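You operate a simulated robot arm through the tools that you are given. There is no shell and no other tool.

Carry out the task below with a simulated robot arm. There is one attempt and no reset: what you move stays moved.

JOB
Move the clips bag into cell B and fold the crate flat.
Fine: Leave the seals bag where it is.

Only the result counts: the job must be done as asked and must still hold three seconds after the hand-in. Knocking over, shifting, dropping, spilling or breaking anything else fails it. A push-on lid holds only when it is set on centred and level and pressed home; a screw cap is set on level and turned clockwise until tight. Flat cloth is picked up by pressing the open fingertips on it (5 to 10 N) and closing them slowly along it; thin cloth reads only 2 to 8 mm in the jaws.

ROBOT AND FRAMES
A 7-joint arm with a two-finger parallel gripper, fixed in place. Base frame: the origin is on the floor under the middle of its stand, x ahead of it, y to its left, z up. Lengths are in mm, angles in degrees, forces in N, time in s.
It reaches about 1479 mm from its shoulder. Its first joint turns from -166.0 to 166.0 degrees. Payload 4.4 kg.
The tool frame sits at the grasp point between the pads (the TCP): z along the fingers, y along the line on which they close. The tips reach 23 mm beyond it. Largest opening 94 mm; finger width 38, thickness 10; the body of the gripper, 54 by 96 mm, starts 39 mm behind the TCP.
Orientation is that of the tool frame in the base frame, as [roll, pitch, yaw] about the fixed x, y, z axes, in that order (R = Rz(yaw) Ry(pitch) Rx(roll)). With the fingers straight down and closing along the base's y, the tool's x points along the base's -x, its y along +y and its z along -z.

CONTROLS
- The arm moves only by the tool move_arm. Its argument "plan" is a list that holds one entry, the list of rows, each a list of 7 numbers: the shift along the tool's x, y, z in units of 500 mm (1.0 is 500 mm), then the turn, a rotation vector about the tool's x, y, z in units of 120 degrees (1.0 is 120 degrees), then the closure in counts, from 0 (fully open) to 255 (shut). In form: [[[x, y, z, rx, ry, rz, claw], ...]]. A call has 1 to 20 rows; each row is the pose to reach, as a shift and turn from the pose commanded when the call began, along the tool's axes at that moment. A call with a number of a shift or a turn outside -1 to 1 is refused whole. A row lasts 0.2 s, in which the tool goes at most 50 mm and 8.6 degrees; a call with a longer step from one row to the next is refused whole, and so is a gripper value outside its range. A pose out of reach is approached as far as the arm can. The call stops where the force on the tool passes 90 N (or 10 N more than at its start, if that is more) or the arm is blocked; 0.2 s more then pass. Each finger travels about 72 mm/s and halts on what it meets, pressing with about 27 N; the grip force reading is that of the motor and also rises with nothing between the fingers. The clock runs only during rows and for 0.2 s after the last one: add rows that repeat a pose to give the fingers time. The reply holds the time, the measured pose of the TCP, the force on the tool along the base axes, the opening and the grip force, in the units named above and with some noise, with the torque about the TCP (base axes, N m) and any sound that the robot's microphone picked up.
- Cameras (640 x 400 px; columns grow to the right, rows downward): "scene" is fixed at [219.7, 650.2, 1551.8]; the picture's right is [-0.49, -0.87, 0.00], its down [-0.56, 0.32, -0.76] and it looks along [0.67, -0.37, -0.65] (base axes); focal length 362 px, centre (320, 200). "wrist" rides on the gripper at [86, 16, -75] in the tool frame; the picture's right is [-0.18, 0.98, 0.00], its down [-0.58, -0.11, -0.81] and it looks along [-0.79, -0.15, 0.59] (tool axes); focal length 243 px, centre (320, 200).
- capture(camera): a new picture of that camera. It takes no simulated time.
- locate(camera, pixels): there is no depth. For up to 12 entries [column, row, z] of the newest picture of that camera ("zoom" is the newest enlarged one), the place [x, y] in the base frame at which the ray of that pixel passes the height z, good to about 2 mm. It takes no simulated time.
- close_up(camera, box): a new picture of the part [left, top, right, bottom] of that camera's present view, enlarged. It takes no simulated time.
- sign_off(): hands the job in; it is judged then, once.

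Unless the task says otherwise, let go and move clear before handing in.

The tools are called after "Call:" as a command line: name --argument value ..., lists and objects as JSON in quotes. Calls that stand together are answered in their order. move_arm: Moves the arm, as the interface text tells. Its arguments: {"type":"object","properties":{"plan":{"type":"array"}},"required":["plan"]} The other tools are called the same way: capture (camera) takes a picture; locate (camera, pixels) gives the place at which the rays of pixels pass given heights; close_up (camera, box) takes an enlarged picture of a part of a camera's view; sign_off () hands the job in.

At the start:

```text
time_s: 0.0
ee_pos: [624.1, 143.3, 1154.6]
tool_rot: [180.0, -0.1, 180.0]
contact_force: [0.1, -0.1, 0.5]
wrist_torque: [0.02, 0.0, 0.04]
finger_gap: 94.2
grip_force: 0.0
```

scene: 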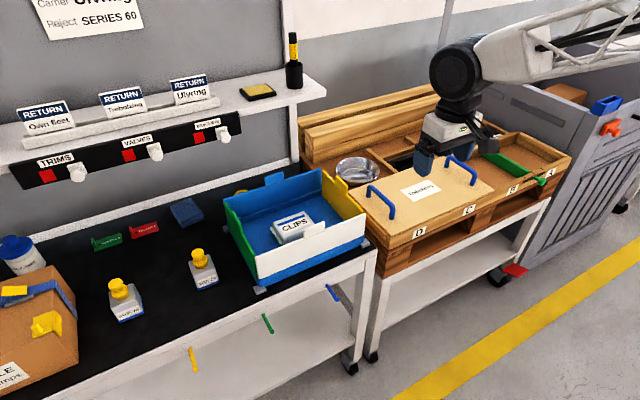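
wrist: 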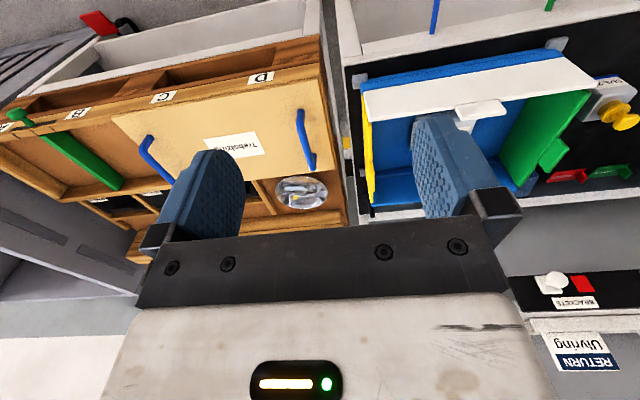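

The scene shows a crate (blue/green/yellow/white, around px 295,225) with the clips bag in it, and a wooden tray with cells A–D partly covered by a board with two blue handles. I'll take enlarged pictures before moving anything.

Call:
close_up --camera "scene" --box '[210, 150, 390, 300]'

Call:
close_up --camera "scene" --box '[300, 80, 580, 270]'

Call:
close_up --camera "scene" --box '[0, 60, 330, 260]'

Call:
close_up --camera "scene" --box '[0, 200, 250, 400]'

Call:
close_up --camera "wrist" --box '[340, 20, 640, 220]'

Call:
close_up --camera "wrist" --box '[0, 20, 350, 270]'

```text
2.67 times, centred on (300, 225) of scene
```

zoom: 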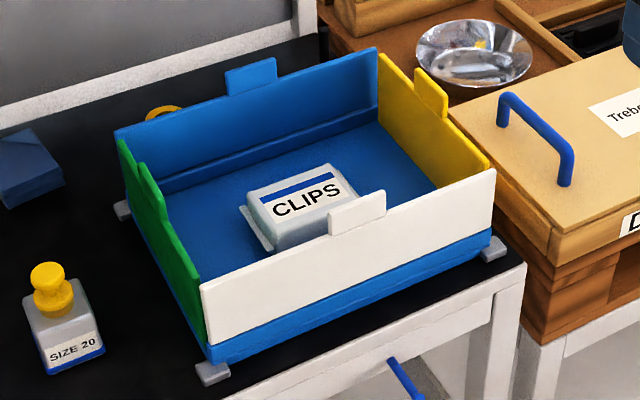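

```text
2.11 times, centred on (440, 175) of scene
```

zoom: 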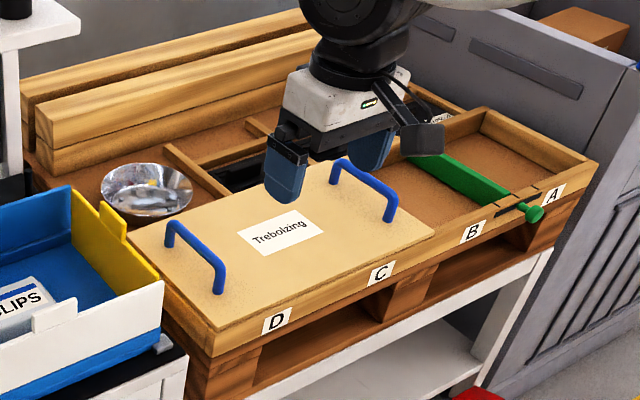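

```text
1.94 times, centred on (165, 160) of scene
```

zoom: 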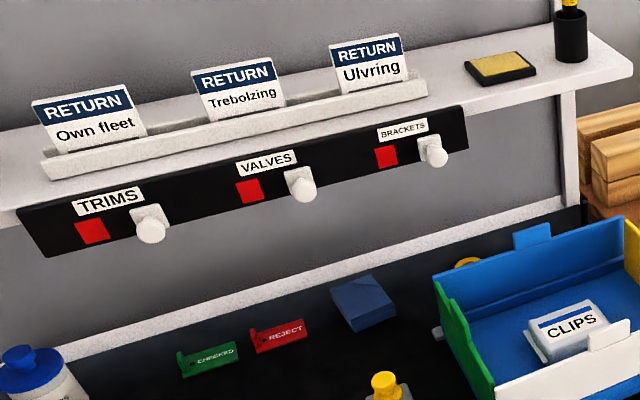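

```text
2.00 times, centred on (125, 300) of scene
```

zoom: 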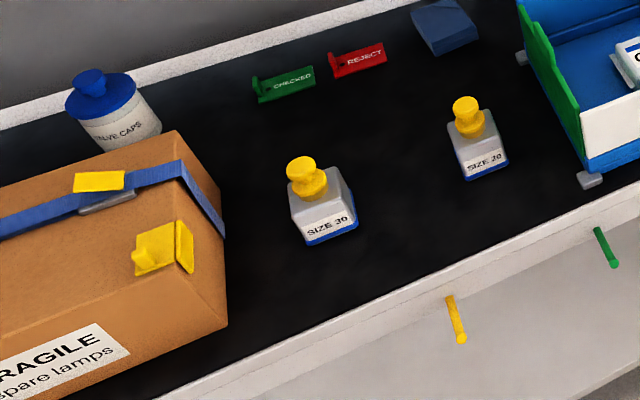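

```text
2.00 times, centred on (490, 120) of wrist
```

zoom: 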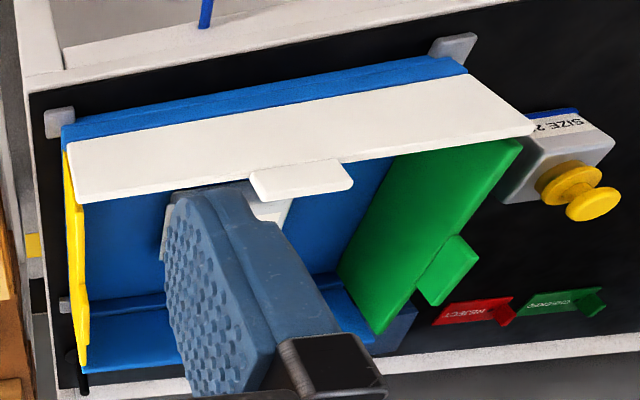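

```text
1.60 times, centred on (175, 145) of wrist
```

zoom: 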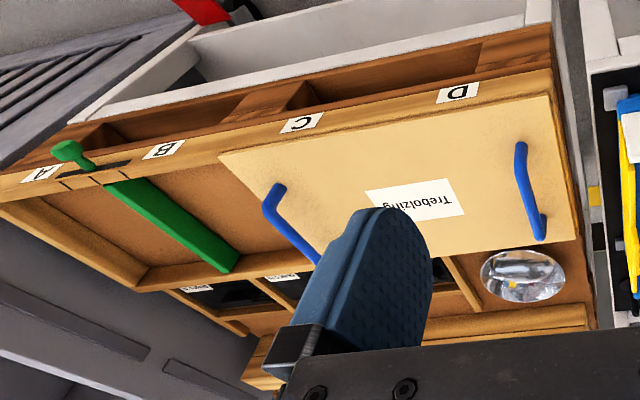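

The enlarged views show the crate with four hinged walls with top tabs (white front, blue back, green left, yellow right) and the clips bag inside. The tray's cells C and D are under a board, and a green bar lies between A and B. I'll triangulate a few matching points in the two cameras to get heights.

Call:
locate --camera "scene" --pixels '[[389, 235, 700], [389, 235, 800], [389, 235, 900], [365.4, 213.7, 700], [365.4, 213.7, 800], [365.4, 213.7, 900], [203, 288, 700], [203, 288, 800], [203, 288, 900]]'

Call:
locate --camera "wrist" --pixels '[[317, 80.6, 700], [317, 80.6, 800], [317, 80.6, 900], [369, 121.5, 700], [369, 121.5, 800], [369, 121.5, 900]]'

```text
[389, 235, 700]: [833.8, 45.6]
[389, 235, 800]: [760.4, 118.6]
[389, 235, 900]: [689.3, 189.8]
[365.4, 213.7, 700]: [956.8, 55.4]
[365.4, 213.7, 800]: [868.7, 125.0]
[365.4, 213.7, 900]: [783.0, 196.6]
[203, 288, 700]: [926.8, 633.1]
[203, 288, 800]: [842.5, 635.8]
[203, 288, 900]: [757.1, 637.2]
```

```text
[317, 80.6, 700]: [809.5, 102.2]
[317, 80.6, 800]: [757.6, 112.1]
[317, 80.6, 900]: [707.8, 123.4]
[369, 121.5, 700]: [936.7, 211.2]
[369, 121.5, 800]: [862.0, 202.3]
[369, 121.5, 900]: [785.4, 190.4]
```

Triangulation puts the board top near z≈797 and the white wall's top right corner at about (787, 191, 895). I'll back the arm off, raise it and tilt it so that the wrist camera looks down on the crate and tray.

Call:
move_arm --plan '[[[0.06, 0.04, -0.04, 0, 0.05, 0, 0], [0.12, 0.08, -0.08, 0, 0.1, 0, 0], [0.18, 0.12, -0.12, 0, 0.15, 0, 0], [0.24, 0.16, -0.16, 0, 0.2, 0, 0], [0.24, 0.2, -0.2, 0, 0.25, 0, 0], [0.24, 0.24, -0.24, 0, 0.3, 0, 0]]]'

Call:
capture --camera "wrist"

Call:
capture --camera "scene"

```text
time_s: 1.4
ee_pos: [503.8, 264.8, 1275.4]
tool_rot: [-180.0, -36.1, 179.9]
contact_force: [0.3, 0.0, -0.4]
wrist_torque: [0.0, 0.01, -0.04]
finger_gap: 94.0
grip_force: 0.0
```

```text
taken
```

wrist: 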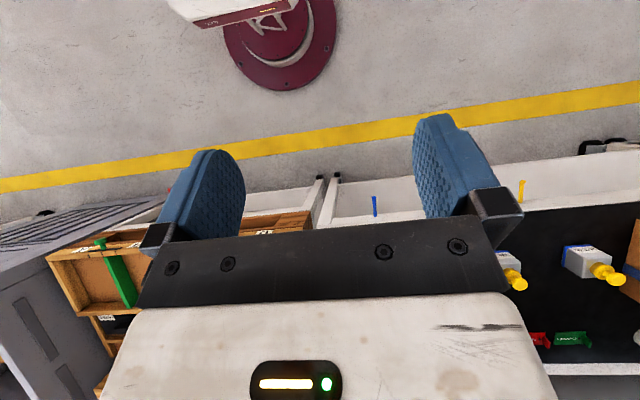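

```text
taken
```

scene: 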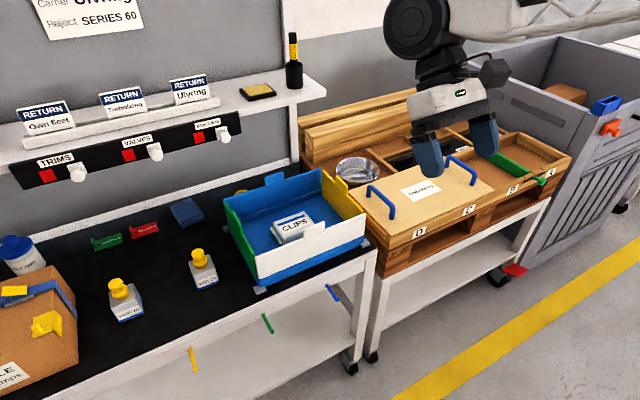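

The tilt put the gripper's own body across the view, so I'll undo most of it and move forward over the crate, which should sit in the upper half of the wrist picture.

Call:
move_arm --plan '[[[-0.059, 0.0325, -0.043, 0, -0.05, 0, 0], [-0.118, 0.065, -0.086, 0, -0.1, 0, 0], [-0.177, 0.0975, -0.129, 0, -0.15, 0, 0], [-0.236, 0.13, -0.172, 0, -0.2, 0, 0]]]'

Call:
capture --camera "wrist"

Call:
close_up --camera "wrist" --box '[220, 20, 540, 220]'

```text
time_s: 2.4
ee_pos: [650.5, 328.0, 1274.1]
tool_rot: [180.0, -11.8, -180.0]
contact_force: [-0.4, -0.5, 0.2]
wrist_torque: [0.0, 0.0, 0.01]
finger_gap: 93.8
grip_force: 0.0
```

```text
taken
```

wrist: 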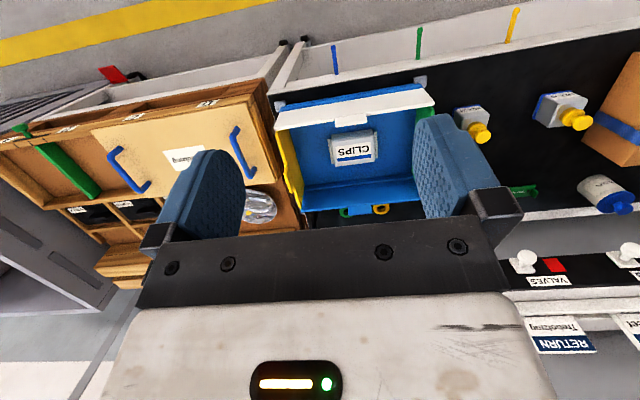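

```text
2.00 times, centred on (380, 120) of wrist
```

zoom: 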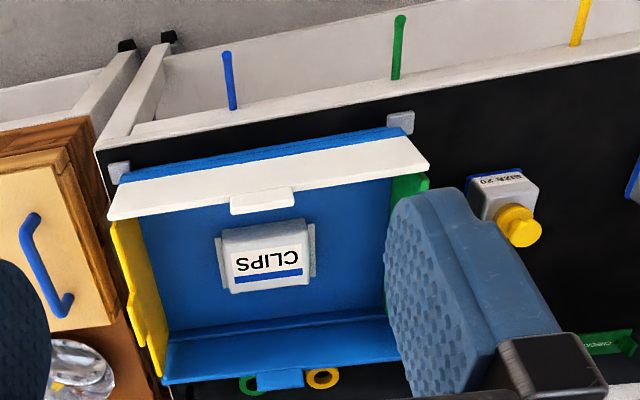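

The clips bag is clear at zoom (265,258), a small grey pouch on the crate floor. I'll measure the bag and crate points here, then shift right to look over the tray.

Call:
locate --camera "zoom" --pixels '[[110, 175, 780], [122, 172, 780], [228, 292, 780], [228, 292, 830], [308, 275, 780], [308, 275, 830], [225, 233, 830], [303, 222, 830], [107, 218, 895], [429, 165, 895], [165, 382, 895], [119, 185, 800]]'

Call:
move_arm --plan '[[[0, -0.09, 0, 0, 0, 0, 0], [0, -0.18, 0, 0, 0, 0, 0], [0, -0.27, 0, 0, 0, 0, 0], [0, -0.36, 0, 0, 0, 0, 0], [0, -0.45, 0, 0, 0, 0, 0], [0, -0.54, 0, 0, 0, 0, 0], [0, -0.63, 0, 0, 0, 0, 0], [0, -0.72, 0, 0, 0, 0, 0], [0, -0.8, 0, 0, 0, 0, 0]]]'

Call:
capture --camera "wrist"

Call:
close_up --camera "wrist" --box '[220, 20, 540, 220]'

Call:
close_up --camera "scene" --box '[300, 80, 580, 270]'

```text
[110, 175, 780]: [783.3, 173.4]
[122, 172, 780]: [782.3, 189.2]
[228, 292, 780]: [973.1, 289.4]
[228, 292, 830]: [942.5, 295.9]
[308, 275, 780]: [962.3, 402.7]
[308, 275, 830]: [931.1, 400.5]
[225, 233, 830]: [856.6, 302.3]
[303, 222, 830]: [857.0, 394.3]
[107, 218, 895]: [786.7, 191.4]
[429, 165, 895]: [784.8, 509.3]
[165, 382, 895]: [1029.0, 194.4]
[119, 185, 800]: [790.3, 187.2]
```

```text
time_s: 4.4
ee_pos: [650.1, -70.3, 1272.8]
tool_rot: [179.9, -12.0, -180.0]
contact_force: [0.8, 0.3, -0.2]
wrist_torque: [0.05, -0.02, -0.02]
finger_gap: 94.1
grip_force: 0.0
```

```text
taken
```

wrist: 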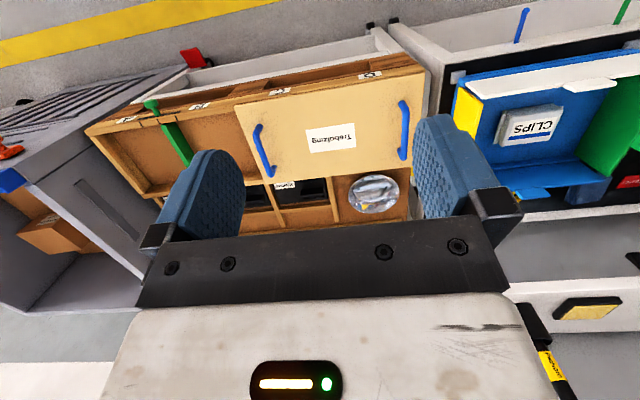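

```text
2.00 times, centred on (380, 120) of wrist
```

zoom: 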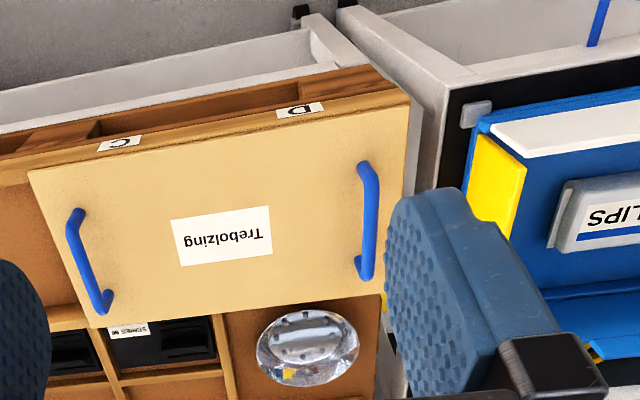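

```text
2.11 times, centred on (440, 175) of scene
```

zoom: 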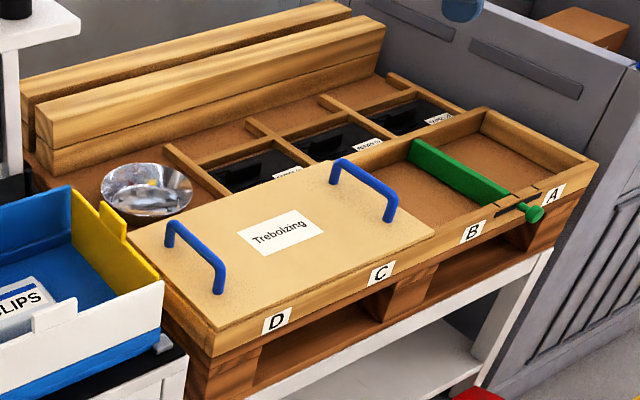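

The tray box has a board over C and D, and cell B looks open between the board edge and the green divider. I'll move further right and take an enlarged look at A, B and the divider.

Call:
move_arm --plan '[[[0, -0.09, 0, 0, 0, 0, 0], [0, -0.18, 0, 0, 0, 0, 0], [0, -0.27, 0, 0, 0, 0, 0], [0, -0.36, 0, 0, 0, 0, 0], [0, -0.45, 0, 0, 0, 0, 0], [0, -0.54, 0, 0, 0, 0, 0], [0, -0.63, 0, 0, 0, 0, 0], [0, -0.7, 0, 0, 0, 0, 0]]]'

Call:
capture --camera "wrist"

Call:
close_up --camera "wrist" --box '[220, 40, 460, 190]'

Call:
close_up --camera "scene" --box '[450, 110, 590, 220]'

```text
time_s: 6.2
ee_pos: [651.7, -420.8, 1274.7]
tool_rot: [-180.0, -12.0, -179.9]
contact_force: [-0.1, -0.1, 0.5]
wrist_torque: [0.01, -0.02, 0.01]
finger_gap: 93.9
grip_force: 0.0
```

```text
taken
```

wrist: 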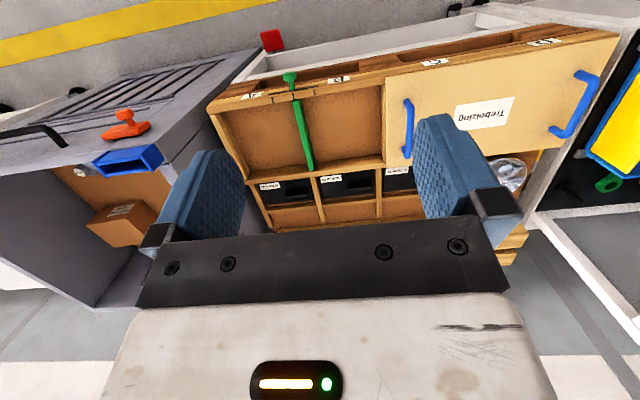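

```text
2.67 times, centred on (340, 115) of wrist
```

zoom: 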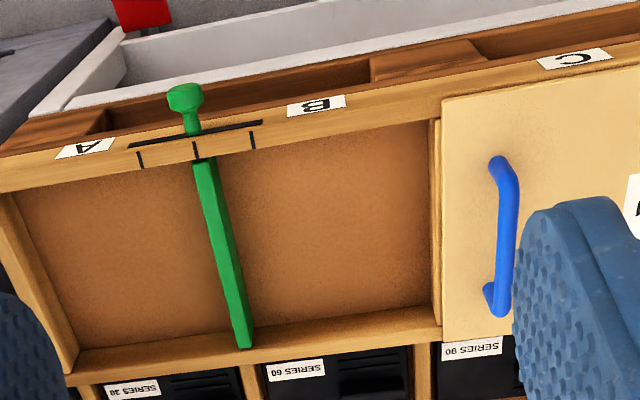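

```text
3.64 times, centred on (520, 165) of scene
```

zoom: 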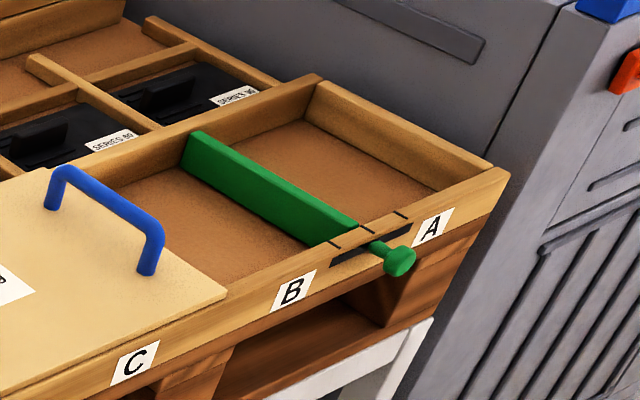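

Cell B is clear: an empty brown floor between the fixed B|C wall (zoom x≈440) and the green divider (zoom x≈215). I'll take tighter scene close-ups of the bag and the crate's hinges, and locate cell B.

Call:
close_up --camera "scene" --box '[260, 195, 340, 245]'

Call:
close_up --camera "scene" --box '[215, 190, 295, 300]'

Call:
close_up --camera "scene" --box '[300, 165, 380, 260]'

Call:
locate --camera "wrist" --pixels '[[300.6, 100, 780], [383, 85.8, 780], [312, 169, 780], [386, 162, 780], [300.6, 100, 740], [383, 85.8, 740], [312, 169, 740], [386, 162, 740], [291, 76, 790], [227, 112, 785], [383, 85.8, 720], [386, 162, 720]]'

```text
8.00 times, centred on (300, 220) of scene
```

zoom: 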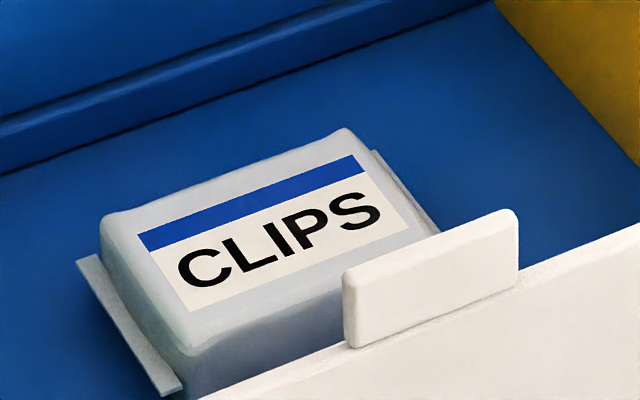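

```text
3.64 times, centred on (255, 245) of scene
```

zoom: 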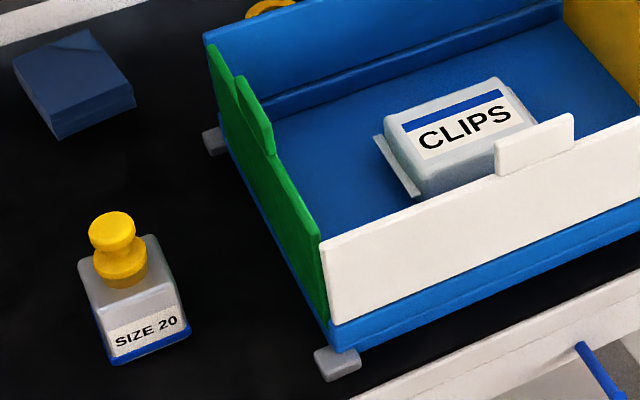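

```text
4.21 times, centred on (340, 212) of scene
```

zoom: 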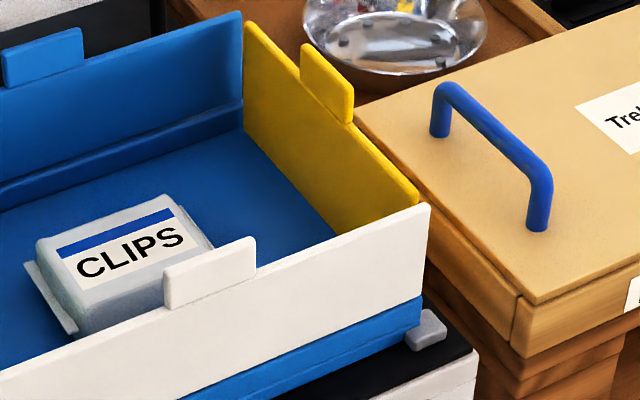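

```text
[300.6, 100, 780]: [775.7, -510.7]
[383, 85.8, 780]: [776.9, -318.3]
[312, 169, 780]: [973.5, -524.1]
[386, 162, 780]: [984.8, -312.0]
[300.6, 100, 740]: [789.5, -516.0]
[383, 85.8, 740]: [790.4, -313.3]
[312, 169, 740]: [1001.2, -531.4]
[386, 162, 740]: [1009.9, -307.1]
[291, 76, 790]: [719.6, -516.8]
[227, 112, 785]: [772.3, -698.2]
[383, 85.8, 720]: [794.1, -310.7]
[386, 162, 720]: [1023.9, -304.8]
```

The bag is a pouch about 100 mm by 85 mm with seam flanges at its ±y ends. I'll get its height by comparing scene rays with the earlier wrist rays.

Call:
close_up --camera "scene" --box '[260, 195, 340, 245]'

Call:
locate --camera "zoom" --pixels '[[105, 222, 800], [105, 222, 830], [345, 130, 800], [345, 130, 830], [195, 348, 800], [195, 348, 830], [435, 238, 830], [80, 262, 790], [168, 395, 790], [345, 280, 900], [515, 212, 900], [374, 150, 790]]'

Call:
locate --camera "scene" --pixels '[[364.3, 242.5, 760], [364.3, 242.5, 780], [364.3, 242.5, 800], [200, 250, 830], [257, 290, 780], [257, 290, 760], [306, 288, 760], [262, 274, 780], [259, 262, 810]]'

```text
8.00 times, centred on (300, 220) of scene
```

zoom: 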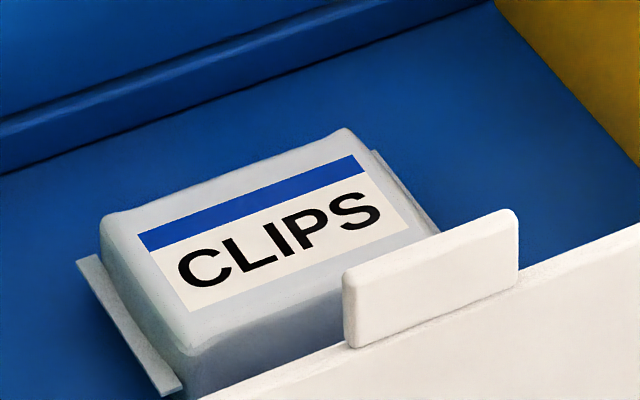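

```text
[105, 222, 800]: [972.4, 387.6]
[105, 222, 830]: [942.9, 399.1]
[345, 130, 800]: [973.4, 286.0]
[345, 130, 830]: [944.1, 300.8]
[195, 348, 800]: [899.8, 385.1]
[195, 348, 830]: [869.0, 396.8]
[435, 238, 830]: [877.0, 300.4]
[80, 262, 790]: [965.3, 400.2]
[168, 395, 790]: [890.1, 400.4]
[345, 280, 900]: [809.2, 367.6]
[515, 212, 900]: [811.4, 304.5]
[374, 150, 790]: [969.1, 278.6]
```

```text
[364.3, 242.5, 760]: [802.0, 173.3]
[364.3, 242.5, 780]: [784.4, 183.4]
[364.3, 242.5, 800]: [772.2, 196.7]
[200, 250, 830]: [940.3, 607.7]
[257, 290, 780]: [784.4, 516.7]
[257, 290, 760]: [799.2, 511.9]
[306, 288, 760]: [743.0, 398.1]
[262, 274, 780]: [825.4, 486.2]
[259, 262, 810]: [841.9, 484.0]
```

The bag body spans roughly x 875–950, y 297–397, with its top at z≈820. Its x-width of about 75 mm fits the jaws, so I'll close along base x. I'm moving back toward the crate and levelling the tool.

Call:
move_arm --plan '[[[-0.0186, 0.0833, 0.0088, 0, -0.0083, 0, 0], [-0.0372, 0.1667, 0.0177, 0, -0.0167, 0, 0], [-0.0558, 0.25, 0.0265, 0, -0.025, 0, 0], [-0.0743, 0.3333, 0.0353, 0, -0.0333, 0, 0], [-0.0929, 0.4167, 0.0442, 0, -0.0417, 0, 0], [-0.1115, 0.5, 0.053, 0, -0.05, 0, 0], [-0.1301, 0.5833, 0.0618, 0, -0.0583, 0, 0], [-0.1487, 0.6667, 0.0707, 0, -0.0667, 0, 0], [-0.1673, 0.75, 0.0795, 0, -0.075, 0, 0], [-0.1858, 0.8333, 0.0883, 0, -0.0833, 0, 0], [-0.2044, 0.9167, 0.0972, 0, -0.0917, 0, 0], [-0.223, 1.0, 0.106, 0, -0.1, 0, 0]]]'

```text
time_s: 8.8
ee_pos: [752.5, 78.1, 1198.7]
tool_rot: [-180.0, 0.2, 180.0]
contact_force: [0.5, -0.3, -1.0]
wrist_torque: [-0.05, 0.01, 0.03]
finger_gap: 93.8
grip_force: 0.0
```

The tool is level at (752, 78, 1199). I'll move over the crate while turning 90° so that the fingers close along base x, staying high for a close view of the bag.

Call:
move_arm --plan '[[[-0.0291, 0.0371, 0.0216, 0, 0, -0.0682, 0], [-0.0582, 0.0742, 0.0433, 0, 0, -0.1364, 0], [-0.0873, 0.1113, 0.0649, 0, 0, -0.2045, 0], [-0.1164, 0.1484, 0.0865, 0, 0, -0.2727, 0], [-0.1455, 0.1855, 0.1082, 0, 0, -0.3409, 0], [-0.1745, 0.2225, 0.1298, 0, 0, -0.4091, 0], [-0.2036, 0.2596, 0.1515, 0, 0, -0.4773, 0], [-0.2327, 0.2967, 0.1731, 0, 0, -0.5455, 0], [-0.2618, 0.3338, 0.1947, 0, 0, -0.6136, 0], [-0.2909, 0.3709, 0.2164, 0, 0, -0.6818, 0], [-0.32, 0.408, 0.238, 0, 0, -0.75, 0]]]'

Call:
capture --camera "wrist"

Call:
capture --camera "scene"

```text
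time_s: 11.2
ee_pos: [908.0, 281.9, 1083.0]
tool_rot: [-179.8, -0.1, -89.9]
contact_force: [-0.2, -0.3, 0.6]
wrist_torque: [0.01, 0.02, 0.02]
finger_gap: 94.0
grip_force: 0.0
```

```text
taken
```

wrist: 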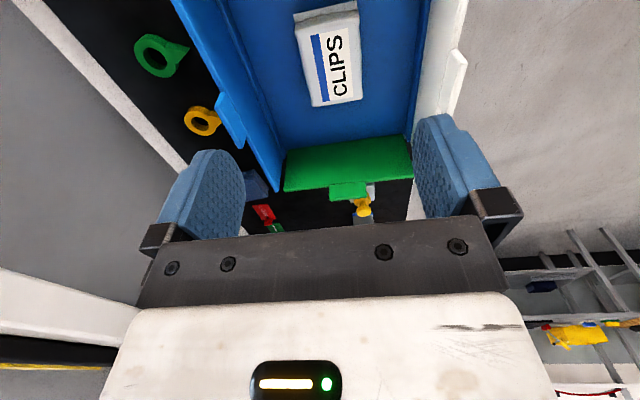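

```text
taken
```

scene: 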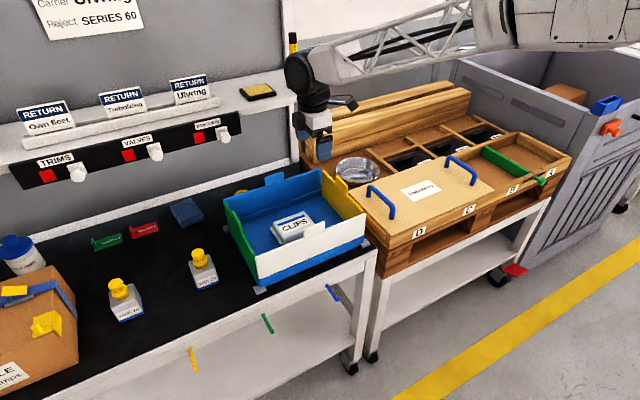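

I now see the bag near px (330, 55) between the white and blue walls. An enlarged look will give its exact centre, and the hinge details on the green wall at (345,165).

Call:
close_up --camera "wrist" --box '[240, 0, 432, 120]'

Call:
close_up --camera "wrist" --box '[130, 0, 480, 230]'

```text
3.33 times, centred on (336, 60) of wrist
```

zoom: 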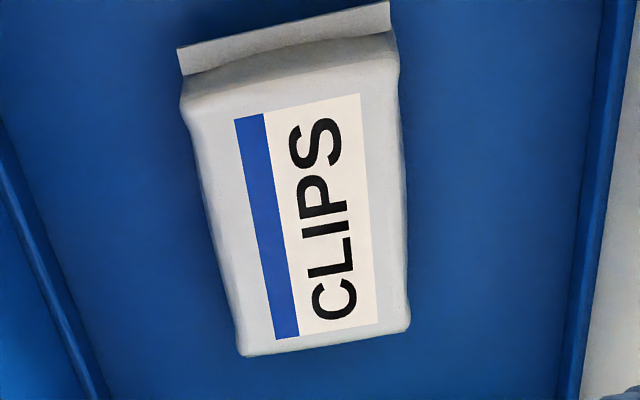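

```text
1.74 times, centred on (305, 115) of wrist
```

zoom: 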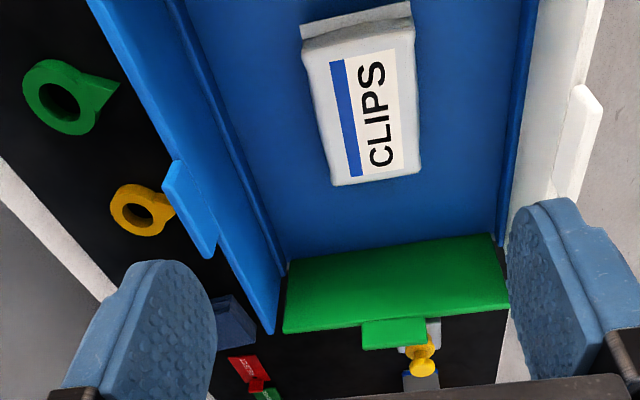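

Call:
locate --camera "wrist" --pixels '[[312, 106.5, 820], [362.4, 99, 820], [295.5, 27, 820], [359.4, 15, 820], [293.4, 15, 790], [357, 1, 790], [312, 106.5, 800], [362.4, 99, 800], [285, 155, 800], [412, 137, 800], [268, 120, 815], [407, 119, 815]]'

Call:
locate --camera "zoom" --pixels '[[289, 260, 785], [289, 260, 800], [498, 235, 785], [498, 235, 800], [285, 332, 895], [508, 305, 895], [366, 348, 910], [424, 343, 910], [166, 170, 910], [214, 255, 910], [275, 332, 895], [88, 0, 895]]'

```text
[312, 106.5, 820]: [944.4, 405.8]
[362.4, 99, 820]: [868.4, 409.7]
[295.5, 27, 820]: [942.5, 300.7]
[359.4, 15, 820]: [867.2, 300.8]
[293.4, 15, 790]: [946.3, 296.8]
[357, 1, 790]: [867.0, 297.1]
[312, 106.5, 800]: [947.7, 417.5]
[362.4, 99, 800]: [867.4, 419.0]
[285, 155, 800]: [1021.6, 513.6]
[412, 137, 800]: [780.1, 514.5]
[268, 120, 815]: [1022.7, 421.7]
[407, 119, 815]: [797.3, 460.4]
```

```text
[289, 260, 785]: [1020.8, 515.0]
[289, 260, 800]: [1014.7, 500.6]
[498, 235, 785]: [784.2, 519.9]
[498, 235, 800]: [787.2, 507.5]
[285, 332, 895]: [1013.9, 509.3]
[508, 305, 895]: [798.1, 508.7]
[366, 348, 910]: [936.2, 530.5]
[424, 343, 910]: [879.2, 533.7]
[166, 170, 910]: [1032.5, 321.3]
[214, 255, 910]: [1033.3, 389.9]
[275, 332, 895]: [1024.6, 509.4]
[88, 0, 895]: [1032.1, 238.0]
```

Bag centre is about (905, 350), about 77 mm wide in x, with its top near z≈829. I'll centre over it with the jaws open and come down to just above the bag.

Call:
move_arm --plan '[[[-0.068, 0.0025, 0, 0, 0, 0, 0], [-0.136, 0.005, 0, 0, 0, 0, 0], [-0.136, 0.005, 0.08, 0, 0, 0, 0], [-0.136, 0.005, 0.16, 0, 0, 0, 0], [-0.136, 0.005, 0.24, 0, 0, 0, 0], [-0.136, 0.005, 0.32, 0, 0, 0, 0], [-0.136, 0.005, 0.38, 0, 0, 0, 0], [-0.136, 0.005, 0.4, 0, 0, 0, 0]]]'

Call:
capture --camera "wrist"

Call:
close_up --camera "scene" --box '[220, 130, 380, 290]'

```text
time_s: 13.0
ee_pos: [908.0, 352.0, 880.6]
tool_rot: [-179.9, 0.1, -90.1]
contact_force: [-0.4, 0.5, -0.3]
wrist_torque: [0.01, 0.0, 0.0]
finger_gap: 94.0
grip_force: 0.0
```

```text
taken
```

wrist: 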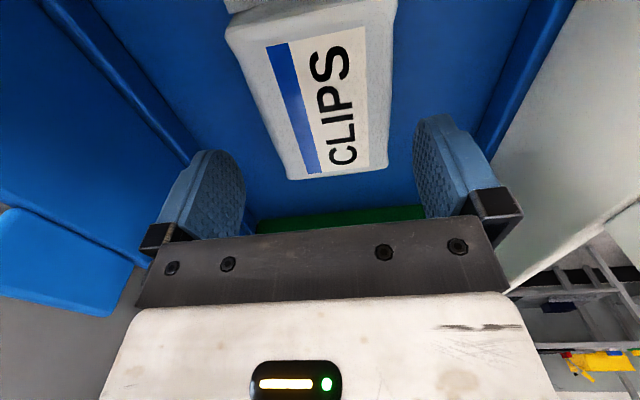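

```text
2.50 times, centred on (300, 210) of scene
```

zoom: 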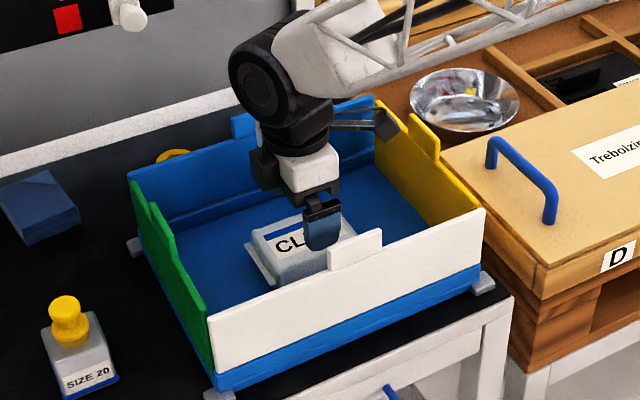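

The fingers straddle the bag from above; I'll check its edges once more from this near view.

Call:
locate --camera "wrist" --pixels '[[290, 180, 825], [388, 169, 825], [228, 35, 815], [397, 5, 815], [260, 110, 815], [391, 100, 815]]'

```text
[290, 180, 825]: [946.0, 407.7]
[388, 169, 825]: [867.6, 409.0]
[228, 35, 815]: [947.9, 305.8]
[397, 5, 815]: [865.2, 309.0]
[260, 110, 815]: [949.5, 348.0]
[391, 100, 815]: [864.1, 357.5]
```

Edges read x≈865–948, so the jaws (94 mm) centred at 907 clear it by about 5 mm per side. I'll descend slowly in small rows and watch the force.

Call:
move_arm --plan '[[[-0.006, -0.002, 0.02, 0, 0, 0, 0], [-0.006, -0.002, 0.04, 0, 0, 0, 0], [-0.006, -0.002, 0.06, 0, 0, 0, 0], [-0.006, -0.002, 0.08, 0, 0, 0, 0], [-0.006, -0.002, 0.1, 0, 0, 0, 0]]]'

```text
time_s: 14.2
ee_pos: [906.0, 354.0, 832.0]
tool_rot: [-180.0, 0.0, -90.0]
contact_force: [-0.3, 0.2, 0.4]
wrist_torque: [0.0, -0.01, 0.01]
finger_gap: 94.0
grip_force: 0.1
```

No contact with the tips already below the bag's top. I'll go down a further 18 mm.

Call:
move_arm --plan '[[[0, 0, 0.01, 0, 0, 0, 0], [0, 0, 0.02, 0, 0, 0, 0], [0, 0, 0.03, 0, 0, 0, 0], [0, 0, 0.036, 0, 0, 0, 0]]]'

Call:
capture --camera "wrist"

Call:
close_up --camera "scene" --box '[250, 180, 350, 250]'

```text
time_s: 15.3
ee_pos: [907.9, 354.1, 820.3]
tool_rot: [-179.7, 0.1, -90.0]
contact_force: [-0.3, -0.1, 6.3]
wrist_torque: [-0.1, 0.34, -0.02]
finger_gap: 93.8
grip_force: 0.1
stopped in row 4: the force on the tool passed its limit at 94 N (the readings are from after the stop); the commanded pose is now the measured one
```

```text
taken
```

wrist: 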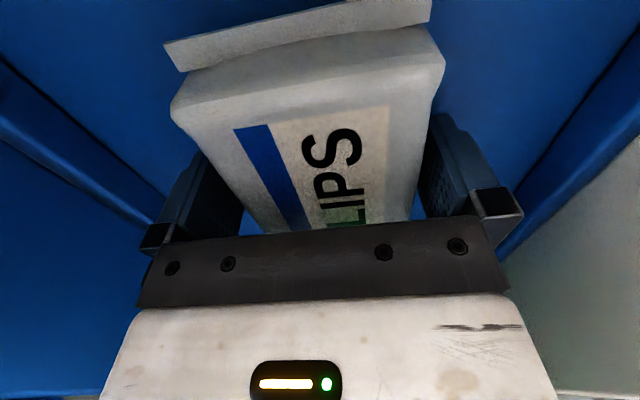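

```text
5.71 times, centred on (300, 215) of scene
```

zoom: 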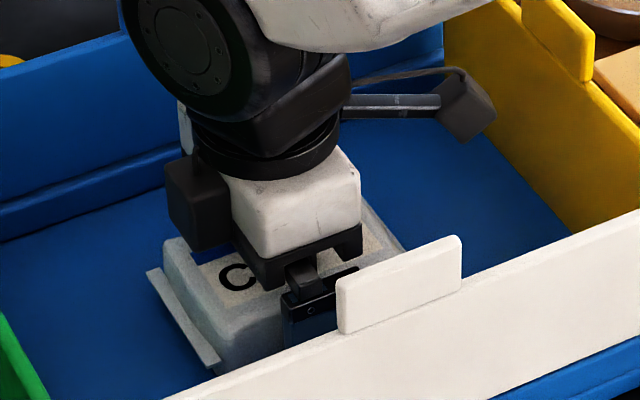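

The fingertips met the crate floor at TCP z≈820, so the floor is at about z≈797, with 6 N left in contact. I'll raise 5 mm and close on the bag.

Call:
move_arm --plan '[[[0, 0, -0.006, 0, 0, 0, 0], [0, 0, -0.01, 0, 0, 0, 0], [0, 0, -0.01, 0, 0, 0, 25], [0, 0, -0.01, 0, 0, 0, 50], [0, 0, -0.01, 0, 0, 0, 80], [0, 0, -0.01, 0, 0, 0, 110], [0, 0, -0.01, 0, 0, 0, 110]]]'

Call:
capture --camera "wrist"

```text
time_s: 16.9
ee_pos: [908.1, 353.6, 823.1]
tool_rot: [-179.9, 0.1, -90.0]
contact_force: [1.2, -1.0, 0.1]
wrist_torque: [-0.01, 0.04, -0.02]
finger_gap: 80.1
grip_force: 26.8
```

```text
taken
```

wrist: 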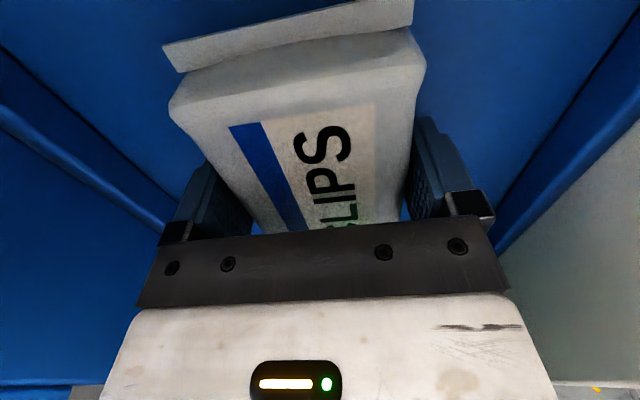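

The bag is gripped with a gap of 80.1 mm at 26.8 N. I'll lift slowly and check that it comes along.

Call:
move_arm --plan '[[[0, 0, -0.02, 0, 0, 0, 130], [0, 0, -0.04, 0, 0, 0, 130], [0, 0, -0.07, 0, 0, 0, 130], [0, 0, -0.1, 0, 0, 0, 130], [0, 0, -0.14, 0, 0, 0, 130], [0, 0, -0.18, 0, 0, 0, 130], [0, 0, -0.22, 0, 0, 0, 130], [0, 0, -0.26, 0, 0, 0, 130], [0, 0, -0.3, 0, 0, 0, 130], [0, 0, -0.34, 0, 0, 0, 130], [0, 0, -0.38, 0, 0, 0, 130], [0, 0, -0.42, 0, 0, 0, 130]]]'

Call:
capture --camera "wrist"

Call:
capture --camera "scene"

```text
time_s: 19.5
ee_pos: [906.6, 354.3, 1032.5]
tool_rot: [-179.9, 0.1, -90.0]
contact_force: [1.0, -0.6, -1.6]
wrist_torque: [-0.01, 0.0, 0.0]
finger_gap: 79.8
grip_force: 26.7
```

```text
taken
```

wrist: 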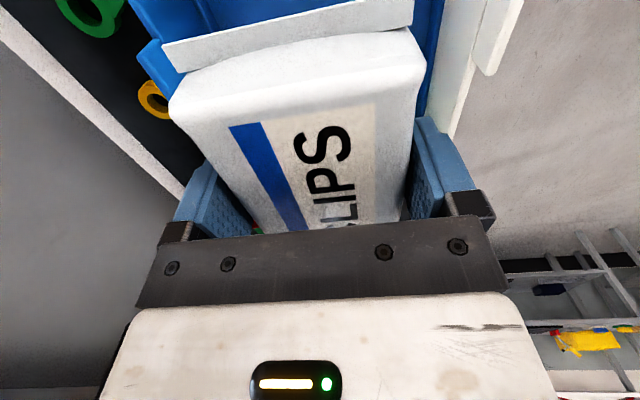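

```text
taken
```

scene: 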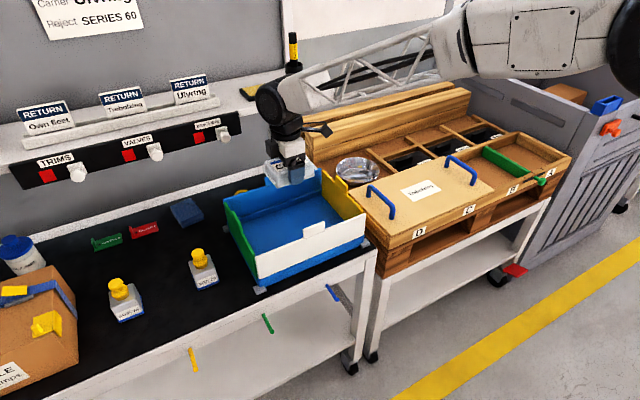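

The bag is held and clear (gap 79.8 mm, about 1.6 N weight). I'll carry it level at z≈1030 across to above cell B, in two calls.

Call:
move_arm --plan '[[[0.04, 0.002, 0, 0, 0, 0, 130], [0.11, 0.004, 0, 0, 0, 0, 130], [0.18, 0.006, 0, 0, 0, 0, 130], [0.25, 0.009, 0, 0, 0, 0, 130], [0.32, 0.011, 0, 0, 0, 0, 130], [0.39, 0.013, 0, 0, 0, 0, 130], [0.46, 0.015, 0, 0, 0, 0, 130], [0.53, 0.018, 0, 0, 0, 0, 130], [0.6, 0.02, 0, 0, 0, 0, 130], [0.67, 0.022, 0, 0, 0, 0, 130], [0.74, 0.025, 0, 0, 0, 0, 130], [0.8, 0.027, 0, 0, 0, 0, 130]]]'

Call:
move_arm --plan '[[[0.06, 0.002, 0, 0, 0, 0, 130], [0.12, 0.004, 0, 0, 0, 0, 130], [0.18, 0.006, 0, 0, 0, 0, 130], [0.25, 0.009, 0, 0, 0, 0, 130], [0.32, 0.011, 0, 0, 0, 0, 130], [0.39, 0.013, 0, 0, 0, 0, 130], [0.46, 0.015, 0, 0, 0, 0, 130], [0.53, 0.018, 0, 0, 0, 0, 130], [0.6, 0.02, 0, 0, 0, 0, 130], [0.67, 0.022, 0, 0, 0, 0, 130], [0.71, 0.025, 0, 0, 0, 0, 130], [0.74, 0.027, 0, 0, 0, 0, 130]]]'

Call:
capture --camera "wrist"

Call:
capture --camera "scene"

Call:
close_up --camera "scene" --box '[430, 90, 590, 220]'

```text
time_s: 22.1
ee_pos: [893.7, -46.4, 1031.8]
tool_rot: [-179.7, 0.2, -90.0]
contact_force: [0.6, -1.0, -1.2]
wrist_torque: [0.04, 0.02, -0.01]
finger_gap: 80.1
grip_force: 27.2
```

```text
time_s: 24.7
ee_pos: [879.6, -414.9, 1033.5]
tool_rot: [-179.8, 0.0, -89.9]
contact_force: [0.0, -0.1, -0.5]
wrist_torque: [0.02, 0.01, 0.01]
finger_gap: 79.8
grip_force: 27.2
```

```text
taken
```

wrist: 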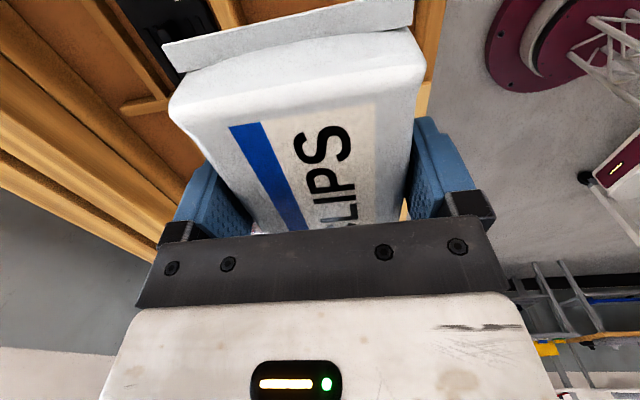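

```text
taken
```

scene: 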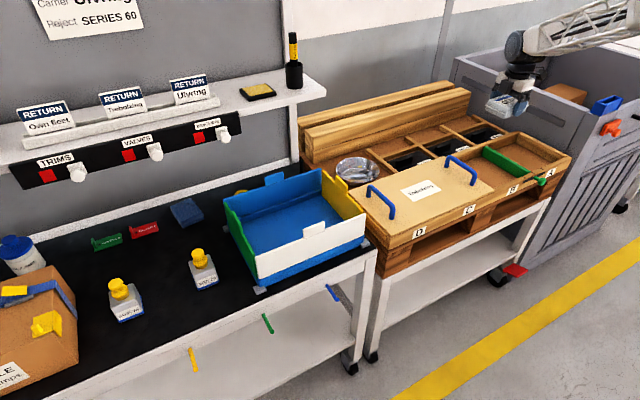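

```text
3.08 times, centred on (510, 155) of scene
```

zoom: 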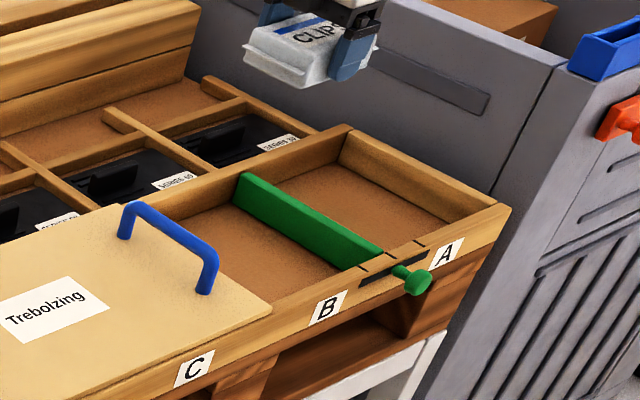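

The bag hangs over the tray at (880, −415). I'll verify the divider, the board edge and the cell B limits with scene rays before lowering.

Call:
locate --camera "zoom" --pixels '[[237, 200, 780], [345, 270, 780], [240, 180, 785], [375, 250, 785], [270, 305, 797], [272, 300, 785], [340, 268, 740], [237, 205, 740], [200, 290, 800], [213, 250, 840], [500, 205, 785], [352, 130, 785]]'

```text
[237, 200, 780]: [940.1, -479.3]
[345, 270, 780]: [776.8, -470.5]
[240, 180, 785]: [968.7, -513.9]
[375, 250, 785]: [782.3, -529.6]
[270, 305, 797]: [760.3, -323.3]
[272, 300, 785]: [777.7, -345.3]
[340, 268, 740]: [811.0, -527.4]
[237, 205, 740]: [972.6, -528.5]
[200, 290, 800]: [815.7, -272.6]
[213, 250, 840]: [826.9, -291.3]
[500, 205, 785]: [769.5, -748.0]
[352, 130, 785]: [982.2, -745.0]
```

Cell B spans about y −515…−318 and x 776…983, so (880, −415) is its middle. I'll lower to z≈800 and then in small steps.

Call:
move_arm --plan '[[[0, 0, 0.06, 0, 0, 0, 130], [0, 0, 0.12, 0, 0, 0, 130], [0, 0, 0.18, 0, 0, 0, 130], [0, 0, 0.24, 0, 0, 0, 130], [0, 0, 0.3, 0, 0, 0, 130], [0, 0, 0.36, 0, 0, 0, 130], [0, 0, 0.4, 0, 0, 0, 130], [0, 0, 0.43, 0, 0, 0, 130], [0, 0, 0.446, 0, 0, 0, 130]]]'

Call:
close_up --camera "scene" --box '[430, 90, 590, 220]'

Call:
capture --camera "wrist"

```text
time_s: 26.7
ee_pos: [881.6, -414.4, 809.2]
tool_rot: [-179.8, 0.1, -90.1]
contact_force: [-0.3, 0.7, -1.5]
wrist_torque: [0.02, 0.0, 0.0]
finger_gap: 79.8
grip_force: 27.4
```

```text
3.08 times, centred on (510, 155) of scene
```

zoom: 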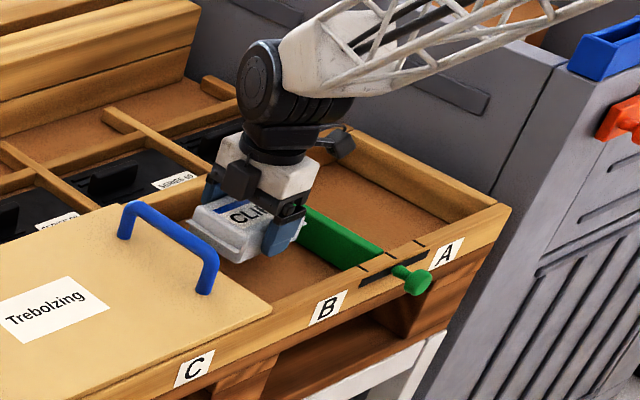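

```text
taken
```

wrist: 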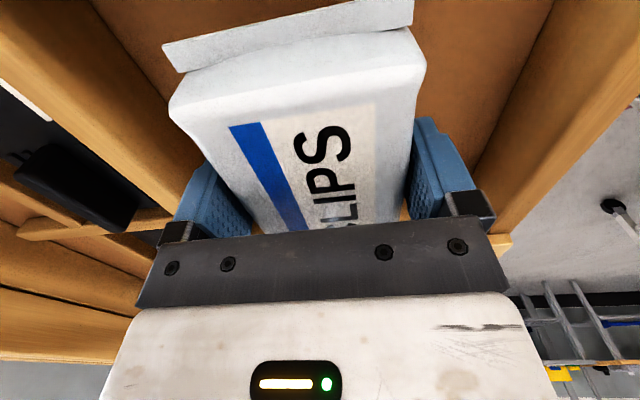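

The bag is entering cell B with room on all sides. I'll lower in 4 mm rows.

Call:
move_arm --plan '[[[0, 0, 0.01, 0, 0, 0, 130], [0, 0, 0.02, 0, 0, 0, 130], [0, 0, 0.03, 0, 0, 0, 130], [0, 0, 0.036, 0, 0, 0, 130], [0, 0, 0.036, 0, 0, 0, 130]]]'

Call:
move_arm --plan '[[[0, 0, 0.006, 0, 0, 0, 130], [0, 0, 0.012, 0, 0, 0, 130]]]'

```text
time_s: 27.9
ee_pos: [881.4, -415.6, 790.4]
tool_rot: [-179.7, 0.0, -90.0]
contact_force: [-0.3, 0.0, -1.8]
wrist_torque: [-0.01, 0.04, -0.02]
finger_gap: 80.0
grip_force: 27.2
```

```text
time_s: 28.5
ee_pos: [880.5, -415.1, 784.4]
tool_rot: [-179.8, 0.1, -89.9]
contact_force: [0.4, -0.2, -1.1]
wrist_torque: [0.02, 0.01, 0.01]
finger_gap: 79.9
grip_force: 26.9
```

No contact yet at z≈784. I'll continue in 2 mm rows.

Call:
move_arm --plan '[[[0, 0, 0.004, 0, 0, 0, 130], [0, 0, 0.008, 0, 0, 0, 130], [0, 0, 0.012, 0, 0, 0, 130]]]'

Call:
close_up --camera "scene" --box '[470, 125, 530, 190]'

```text
time_s: 29.3
ee_pos: [881.2, -415.5, 779.3]
tool_rot: [-179.8, 0.2, -90.0]
contact_force: [0.0, -0.5, -1.0]
wrist_torque: [0.01, -0.02, -0.01]
finger_gap: 79.8
grip_force: 27.0
```

```text
6.15 times, centred on (500, 158) of scene
```

zoom: 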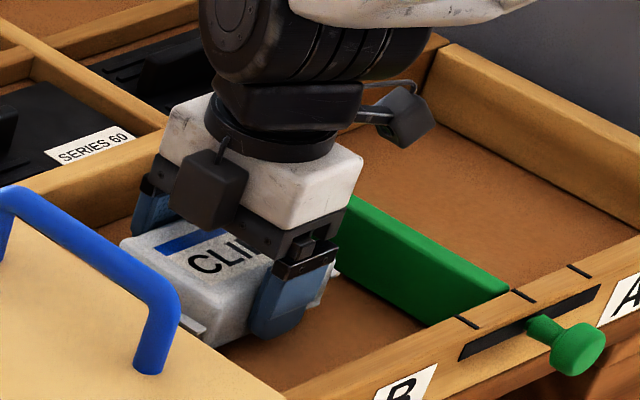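

Still free at z≈779 and the bag is visibly close to the floor. Continuing in 2 mm rows.

Call:
move_arm --plan '[[[0, 0, 0.004, 0, 0, 0, 130], [0, 0, 0.008, 0, 0, 0, 130]]]'

Call:
move_arm --plan '[[[0, 0, 0.004, 0, 0, 0, 130], [0, 0, 0.007, 0, 0, 0, 130]]]'

```text
time_s: 29.9
ee_pos: [881.5, -414.2, 775.7]
tool_rot: [-179.8, 0.1, -90.1]
contact_force: [0.4, -0.4, -1.1]
wrist_torque: [0.01, 0.0, 0.0]
finger_gap: 79.7
grip_force: 27.6
```

```text
time_s: 30.5
ee_pos: [881.2, -414.7, 772.1]
tool_rot: [-179.9, 0.2, -90.0]
contact_force: [0.6, 0.3, -1.3]
wrist_torque: [0.0, 0.01, -0.01]
finger_gap: 79.8
grip_force: 27.7
```

Call:
move_arm --plan '[[[0, 0, 0.004, 0, 0, 0, 130], [0, 0, 0.008, 0, 0, 0, 130]]]'

Call:
move_arm --plan '[[[0, 0, 0.004, 0, 0, 0, 130], [0, 0, 0.008, 0, 0, 0, 130]]]'

Call:
close_up --camera "scene" --box '[470, 125, 530, 190]'

```text
time_s: 31.1
ee_pos: [881.8, -415.1, 769.5]
tool_rot: [-179.6, 0.0, -90.1]
contact_force: [2.2, -0.6, 22.2]
wrist_torque: [-0.02, 0.56, -0.01]
finger_gap: 79.9
grip_force: 26.9
```

```text
time_s: 31.7
ee_pos: [881.7, -415.3, 767.5]
tool_rot: [-179.6, 0.1, -90.0]
contact_force: [-6.0, 10.3, 58.9]
wrist_torque: [0.55, 2.81, -0.22]
finger_gap: 79.7
grip_force: 27.1
```

```text
6.15 times, centred on (500, 158) of scene
```

zoom: 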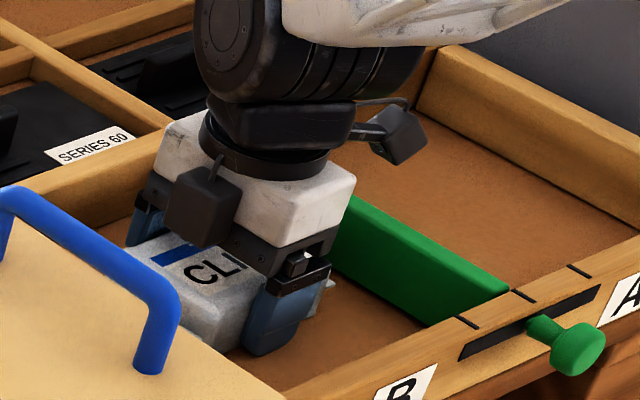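

The bag is on the cell floor (59 N of press). I'll back off 5 mm, then open the jaws gently.

Call:
move_arm --plan '[[[0, 0, -0.006, 0, 0, 0, 130], [0, 0, -0.01, 0, 0, 0, 130], [0, 0, -0.01, 0, 0, 0, 130]]]'

Call:
move_arm --plan '[[[0, 0, 0, 0, 0, 0, 35], [0, 0, 0, 0, 0, 0, 25], [0, 0, 0, 0, 0, 0, 12], [0, 0, 0, 0, 0, 0, 0], [0, 0, 0, 0, 0, 0, 0]]]'

Call:
capture --camera "wrist"

```text
time_s: 32.5
ee_pos: [879.4, -415.9, 767.6]
tool_rot: [-179.9, 0.1, -89.9]
contact_force: [7.5, -0.6, 16.8]
wrist_torque: [-0.68, -0.13, 0.29]
finger_gap: 79.8
grip_force: 27.4
```

```text
time_s: 33.7
ee_pos: [880.5, -415.1, 768.1]
tool_rot: [-179.8, 0.1, -90.0]
contact_force: [0.1, 0.1, -0.2]
wrist_torque: [-0.02, 0.01, 0.01]
finger_gap: 94.2
grip_force: 0.0
```

```text
taken
```

wrist: 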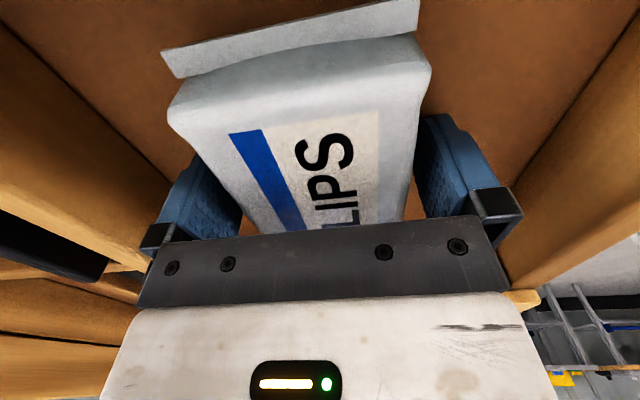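

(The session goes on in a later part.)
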